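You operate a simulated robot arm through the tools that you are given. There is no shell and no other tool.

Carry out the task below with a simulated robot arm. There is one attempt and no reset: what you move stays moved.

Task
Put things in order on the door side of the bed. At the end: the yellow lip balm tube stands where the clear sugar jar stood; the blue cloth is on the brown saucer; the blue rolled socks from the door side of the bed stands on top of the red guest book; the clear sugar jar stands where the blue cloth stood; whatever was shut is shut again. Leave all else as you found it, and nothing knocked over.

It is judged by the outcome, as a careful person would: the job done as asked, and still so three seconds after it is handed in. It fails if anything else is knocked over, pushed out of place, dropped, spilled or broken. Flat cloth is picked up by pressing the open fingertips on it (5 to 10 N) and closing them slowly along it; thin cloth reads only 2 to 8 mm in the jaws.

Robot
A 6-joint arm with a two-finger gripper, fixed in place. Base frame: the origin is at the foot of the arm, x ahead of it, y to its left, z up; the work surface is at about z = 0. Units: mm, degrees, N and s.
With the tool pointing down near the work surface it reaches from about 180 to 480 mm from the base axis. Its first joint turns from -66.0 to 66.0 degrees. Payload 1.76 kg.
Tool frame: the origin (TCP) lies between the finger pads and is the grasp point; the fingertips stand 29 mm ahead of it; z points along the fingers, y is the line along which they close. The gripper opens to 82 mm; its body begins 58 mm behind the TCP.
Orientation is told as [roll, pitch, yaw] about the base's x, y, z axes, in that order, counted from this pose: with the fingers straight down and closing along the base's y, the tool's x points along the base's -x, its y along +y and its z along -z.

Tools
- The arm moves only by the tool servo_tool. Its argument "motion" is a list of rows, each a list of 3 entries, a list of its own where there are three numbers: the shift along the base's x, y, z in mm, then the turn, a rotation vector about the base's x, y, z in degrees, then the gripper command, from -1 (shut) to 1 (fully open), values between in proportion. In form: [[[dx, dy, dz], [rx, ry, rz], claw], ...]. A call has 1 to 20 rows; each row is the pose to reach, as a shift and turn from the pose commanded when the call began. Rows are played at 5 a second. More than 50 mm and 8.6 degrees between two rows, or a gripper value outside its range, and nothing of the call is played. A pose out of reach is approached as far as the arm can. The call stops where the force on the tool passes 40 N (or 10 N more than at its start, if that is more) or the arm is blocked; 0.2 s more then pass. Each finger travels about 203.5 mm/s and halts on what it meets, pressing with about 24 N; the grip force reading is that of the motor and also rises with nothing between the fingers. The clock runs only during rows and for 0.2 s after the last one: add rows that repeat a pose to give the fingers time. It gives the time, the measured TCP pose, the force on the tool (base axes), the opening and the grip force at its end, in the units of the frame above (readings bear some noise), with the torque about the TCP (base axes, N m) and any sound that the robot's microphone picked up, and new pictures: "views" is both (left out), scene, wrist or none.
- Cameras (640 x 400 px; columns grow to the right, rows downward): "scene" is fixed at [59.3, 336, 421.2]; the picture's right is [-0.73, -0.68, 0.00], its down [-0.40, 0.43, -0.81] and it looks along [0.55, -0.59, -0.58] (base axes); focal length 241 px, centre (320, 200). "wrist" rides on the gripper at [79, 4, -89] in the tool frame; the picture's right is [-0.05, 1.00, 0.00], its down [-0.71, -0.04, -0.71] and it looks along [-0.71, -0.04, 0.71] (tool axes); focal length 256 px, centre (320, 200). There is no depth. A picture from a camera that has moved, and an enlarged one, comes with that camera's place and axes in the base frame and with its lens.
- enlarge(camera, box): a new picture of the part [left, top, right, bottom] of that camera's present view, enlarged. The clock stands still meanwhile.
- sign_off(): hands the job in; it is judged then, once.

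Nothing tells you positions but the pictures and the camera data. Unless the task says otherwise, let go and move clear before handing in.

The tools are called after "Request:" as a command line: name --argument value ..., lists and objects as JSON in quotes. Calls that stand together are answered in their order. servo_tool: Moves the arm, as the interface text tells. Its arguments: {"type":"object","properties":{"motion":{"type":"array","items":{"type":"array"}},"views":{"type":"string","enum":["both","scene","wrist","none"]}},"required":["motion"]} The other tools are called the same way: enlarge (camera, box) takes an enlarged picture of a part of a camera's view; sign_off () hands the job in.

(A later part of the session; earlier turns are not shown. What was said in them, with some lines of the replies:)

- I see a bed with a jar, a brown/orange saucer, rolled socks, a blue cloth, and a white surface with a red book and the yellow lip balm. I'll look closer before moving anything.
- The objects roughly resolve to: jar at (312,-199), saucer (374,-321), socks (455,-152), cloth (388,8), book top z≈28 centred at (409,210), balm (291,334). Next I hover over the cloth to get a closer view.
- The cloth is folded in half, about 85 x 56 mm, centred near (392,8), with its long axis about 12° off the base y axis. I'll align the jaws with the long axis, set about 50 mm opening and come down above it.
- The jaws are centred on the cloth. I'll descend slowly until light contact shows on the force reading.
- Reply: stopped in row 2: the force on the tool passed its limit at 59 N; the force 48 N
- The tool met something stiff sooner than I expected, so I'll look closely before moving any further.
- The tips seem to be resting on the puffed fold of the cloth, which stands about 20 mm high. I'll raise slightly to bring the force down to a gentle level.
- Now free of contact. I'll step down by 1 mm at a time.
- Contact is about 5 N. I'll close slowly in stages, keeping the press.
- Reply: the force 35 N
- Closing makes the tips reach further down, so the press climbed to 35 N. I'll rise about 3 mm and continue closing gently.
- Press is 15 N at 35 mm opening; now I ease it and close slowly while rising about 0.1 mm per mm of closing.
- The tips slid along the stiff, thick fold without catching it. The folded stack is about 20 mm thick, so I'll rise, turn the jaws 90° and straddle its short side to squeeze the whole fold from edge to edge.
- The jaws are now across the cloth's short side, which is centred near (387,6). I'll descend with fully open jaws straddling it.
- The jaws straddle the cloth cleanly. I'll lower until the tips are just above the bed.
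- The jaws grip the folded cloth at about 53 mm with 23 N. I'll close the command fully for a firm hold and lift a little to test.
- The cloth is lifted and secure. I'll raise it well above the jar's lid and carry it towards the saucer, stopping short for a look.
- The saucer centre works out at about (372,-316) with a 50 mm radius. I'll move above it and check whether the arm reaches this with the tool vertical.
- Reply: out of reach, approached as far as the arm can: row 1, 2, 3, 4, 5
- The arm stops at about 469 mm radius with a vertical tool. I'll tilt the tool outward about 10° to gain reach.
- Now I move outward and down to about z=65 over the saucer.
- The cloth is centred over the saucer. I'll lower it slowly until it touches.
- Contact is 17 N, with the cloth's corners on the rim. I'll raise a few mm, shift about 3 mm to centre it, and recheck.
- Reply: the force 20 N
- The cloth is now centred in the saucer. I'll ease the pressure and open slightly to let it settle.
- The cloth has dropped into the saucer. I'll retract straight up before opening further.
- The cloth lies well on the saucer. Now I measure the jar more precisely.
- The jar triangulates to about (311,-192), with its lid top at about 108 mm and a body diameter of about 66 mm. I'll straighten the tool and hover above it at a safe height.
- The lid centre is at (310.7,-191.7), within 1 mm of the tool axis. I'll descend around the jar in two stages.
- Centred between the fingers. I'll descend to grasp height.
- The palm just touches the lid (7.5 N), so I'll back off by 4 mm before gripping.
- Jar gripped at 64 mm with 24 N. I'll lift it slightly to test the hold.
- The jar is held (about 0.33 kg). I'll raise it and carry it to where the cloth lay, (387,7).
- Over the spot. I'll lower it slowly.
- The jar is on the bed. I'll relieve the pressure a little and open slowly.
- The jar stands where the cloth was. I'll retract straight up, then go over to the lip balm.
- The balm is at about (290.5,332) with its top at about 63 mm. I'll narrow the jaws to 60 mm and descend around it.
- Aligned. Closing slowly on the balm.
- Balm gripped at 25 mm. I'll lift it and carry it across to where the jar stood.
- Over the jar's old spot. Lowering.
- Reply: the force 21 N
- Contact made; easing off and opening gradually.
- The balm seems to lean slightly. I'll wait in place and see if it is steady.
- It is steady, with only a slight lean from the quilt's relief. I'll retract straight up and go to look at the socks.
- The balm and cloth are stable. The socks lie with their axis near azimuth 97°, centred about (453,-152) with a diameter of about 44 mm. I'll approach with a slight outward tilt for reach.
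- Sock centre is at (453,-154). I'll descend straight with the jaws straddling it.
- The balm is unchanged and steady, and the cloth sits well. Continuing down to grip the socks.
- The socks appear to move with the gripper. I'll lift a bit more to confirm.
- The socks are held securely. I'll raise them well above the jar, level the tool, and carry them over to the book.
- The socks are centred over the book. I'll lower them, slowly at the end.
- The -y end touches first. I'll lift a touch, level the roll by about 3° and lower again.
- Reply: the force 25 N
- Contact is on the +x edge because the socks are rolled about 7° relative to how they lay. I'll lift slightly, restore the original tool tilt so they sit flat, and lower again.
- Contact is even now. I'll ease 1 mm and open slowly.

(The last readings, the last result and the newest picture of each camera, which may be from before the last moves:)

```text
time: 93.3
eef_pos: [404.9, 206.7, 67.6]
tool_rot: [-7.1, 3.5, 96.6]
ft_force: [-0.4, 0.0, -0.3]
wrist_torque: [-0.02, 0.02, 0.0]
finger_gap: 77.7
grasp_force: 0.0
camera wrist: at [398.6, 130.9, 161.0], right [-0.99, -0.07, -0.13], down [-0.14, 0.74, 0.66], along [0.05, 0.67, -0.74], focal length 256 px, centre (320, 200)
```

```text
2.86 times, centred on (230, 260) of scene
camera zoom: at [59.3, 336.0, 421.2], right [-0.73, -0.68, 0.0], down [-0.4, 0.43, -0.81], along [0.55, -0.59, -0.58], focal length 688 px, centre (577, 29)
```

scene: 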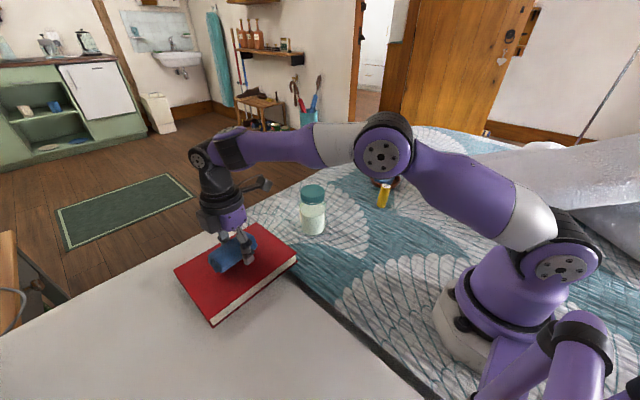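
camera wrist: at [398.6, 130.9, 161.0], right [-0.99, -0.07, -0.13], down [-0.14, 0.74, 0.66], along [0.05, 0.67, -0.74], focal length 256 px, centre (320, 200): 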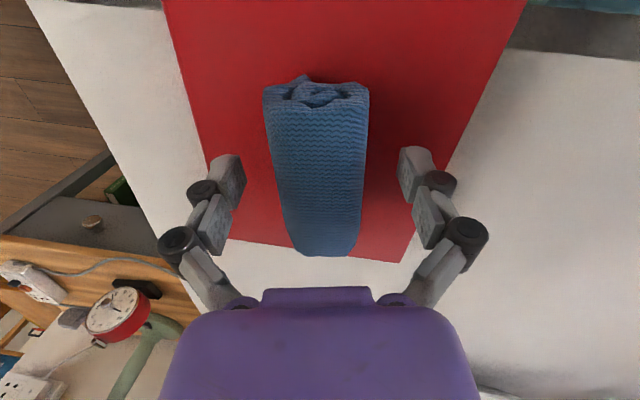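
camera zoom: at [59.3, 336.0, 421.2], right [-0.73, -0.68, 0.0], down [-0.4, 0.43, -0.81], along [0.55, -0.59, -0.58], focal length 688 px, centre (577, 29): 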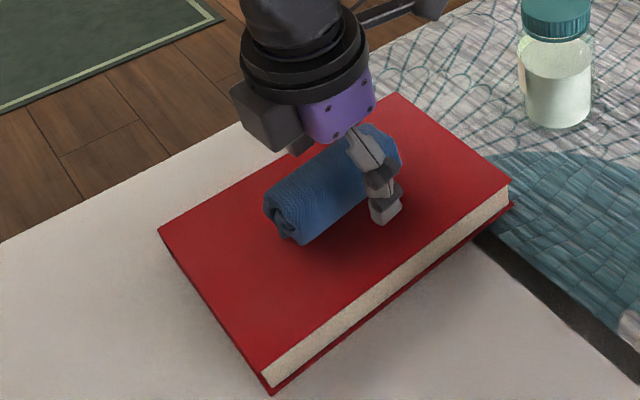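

The socks rest on the book. I'll retract along the tool axis and check the whole scene.

Request:
servo_tool --motion '[[[-1.3, 0.5, 10], [0, 0, 0], 0.95], [[-3.5, 1.3, 27], [0, 0, 0], 1], [[-7, 2.5, 55], [0, 0, 0], 1], [[-12, 4, 95], [0, 0, 0], 1], [[-25, -10, 135], [1.4, 3.7, 0], 1], [[-50, -40, 160], [2.7, 7.4, 0], 1], [[-80, -70, 170], [2.7, 7.4, 0], 1], [[-105, -100, 180], [2.7, 7.4, 0], 1], [[-105, -140, 190], [2.7, 7.4, 0], 1], [[-105, -170, 200], [2.7, 7.4, 0], 1], [[-105, -170, 200], [2.7, 7.4, 0], 1]]' --views "both"

Request:
enlarge --camera "scene" --box '[160, 190, 300, 330]'

Request:
enlarge --camera "scene" --box '[290, 150, 418, 240]'

```text
time: 95.7
eef_pos: [299.2, 36.9, 270.5]
tool_rot: [0.0, 0.1, 97.0]
ft_force: [-0.5, 0.5, 1.0]
wrist_torque: [0.01, 0.03, -0.04]
finger_gap: 82.1
grasp_force: 0.0
out of reach, approached as far as the arm can: row 5, 6
camera wrist: at [305.8, -43.6, 359.6], right [-1.0, -0.07, 0.0], down [-0.05, 0.71, 0.71], along [-0.05, 0.71, -0.71], focal length 256 px, centre (320, 200)
```

scene: 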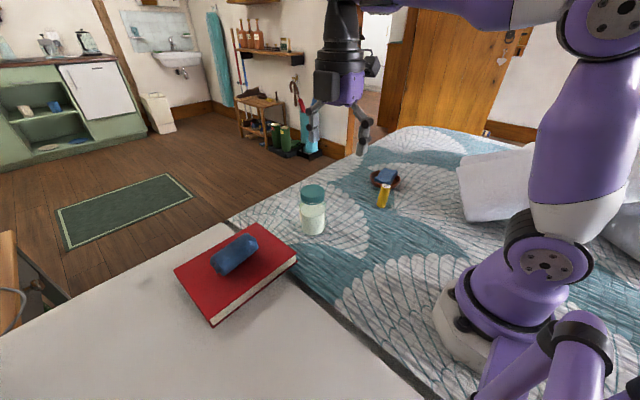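
wrist: 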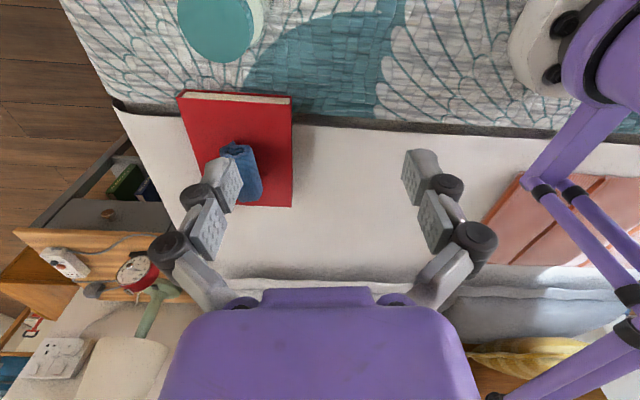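

```text
2.86 times, centred on (230, 260) of scene
camera zoom: at [59.3, 336.0, 421.2], right [-0.73, -0.68, 0.0], down [-0.4, 0.43, -0.81], along [0.55, -0.59, -0.58], focal length 688 px, centre (577, 29)
```

zoom: 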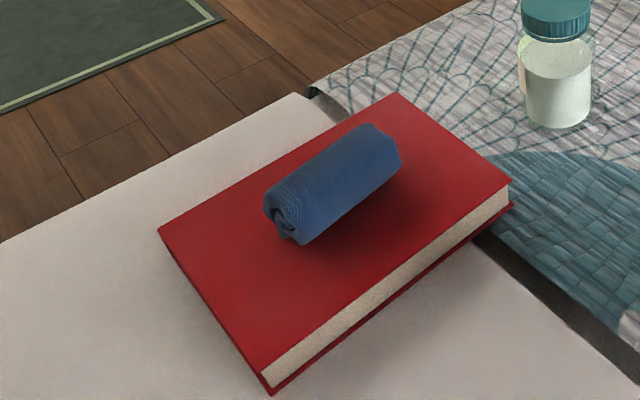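

```text
4.44 times, centred on (354, 195) of scene
camera zoom: at [59.3, 336.0, 421.2], right [-0.73, -0.68, 0.0], down [-0.4, 0.43, -0.81], along [0.55, -0.59, -0.58], focal length 1070 px, centre (169, 222)
```

zoom: 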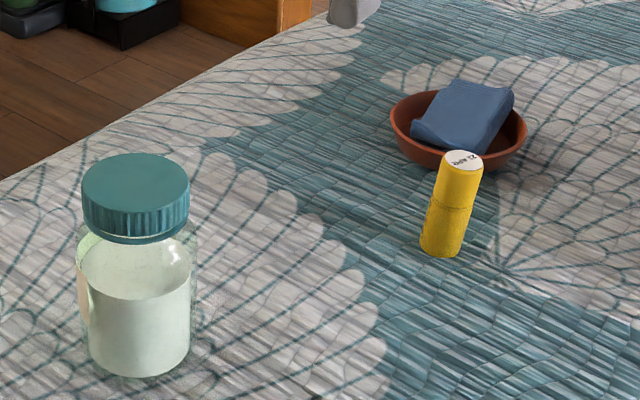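

Request:
enlarge --camera "scene" --box '[356, 165, 412, 215]'

Request:
servo_tool --motion '[[[0, 0, 0], [0, 0, 0], 1], [[0, 0, 0], [0, 0, 0], 1], [[0, 0, 0], [0, 0, 0], 1], [[0, 0, 0], [0, 0, 0], 1], [[0, 0, 0], [0, 0, 0], 1]]' --views "scene"

Request:
enlarge --camera "scene" --box '[356, 165, 412, 215]'

```text
8.00 times, centred on (384, 190) of scene
camera zoom: at [59.3, 336.0, 421.2], right [-0.73, -0.68, 0.0], down [-0.4, 0.43, -0.81], along [0.55, -0.59, -0.58], focal length 1925 px, centre (-192, 280)
```

zoom: 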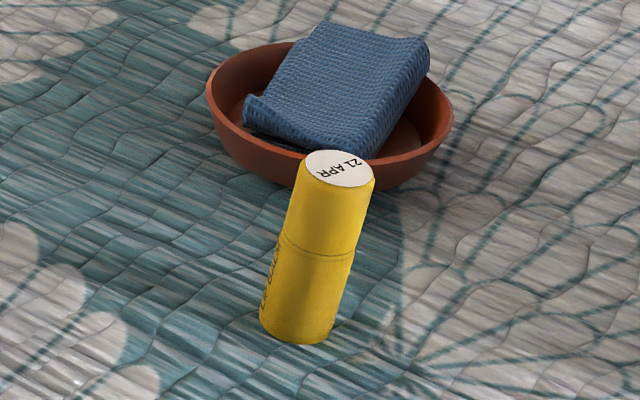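

```text
time: 96.9
eef_pos: [300.3, 36.2, 271.0]
tool_rot: [-0.1, -0.1, 96.9]
ft_force: [-0.5, 0.0, -1.1]
wrist_torque: [0.01, -0.01, 0.0]
finger_gap: 82.0
grasp_force: 0.0
```

scene: 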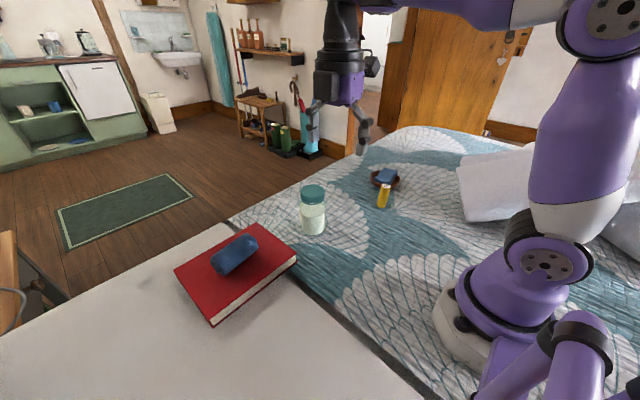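

```text
8.00 times, centred on (384, 190) of scene
camera zoom: at [59.3, 336.0, 421.2], right [-0.73, -0.68, 0.0], down [-0.4, 0.43, -0.81], along [0.55, -0.59, -0.58], focal length 1925 px, centre (-192, 280)
```

zoom: 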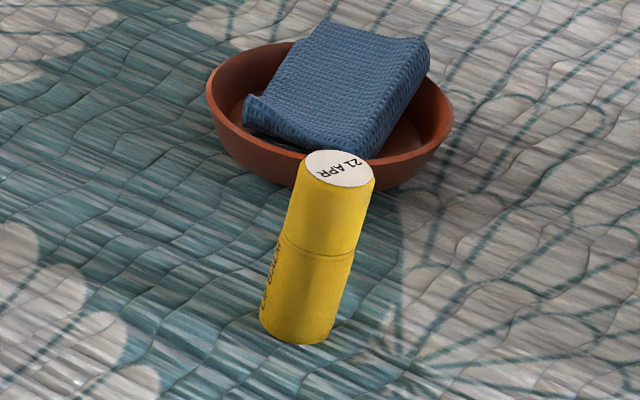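

Nothing changed between the last two views. The jar, with its lid on, stands where the cloth was, and the balm stands steadily where the jar was, leaning slightly on the quilt. The cloth lies on the saucer, the socks are on the red book, and the gripper is clear, so I'm handing in.

Request:
sign_off

```text
The job is handed in.
```

I've handed in the job with everything placed as you asked. The last two views, about a second apart, showed nothing moving.

- **Lip balm:** it stands where the sugar jar stood. It leans about 4° on the quilt but stayed steady from when I released it until I handed in.
- **Blue cloth:** it lies folded on the brown saucer. The cloth pressed on the saucer while I lowered it, so the saucer may have shifted by about 2 mm.
- **Blue rolled socks:** they rest on their side, near the middle of the red guest book.
- **Sugar jar:** it stands where the cloth was. Its lid stayed on throughout, and I opened nothing else.

Nothing was knocked over, and the book is where it was. The gripper is open and clear of everything.
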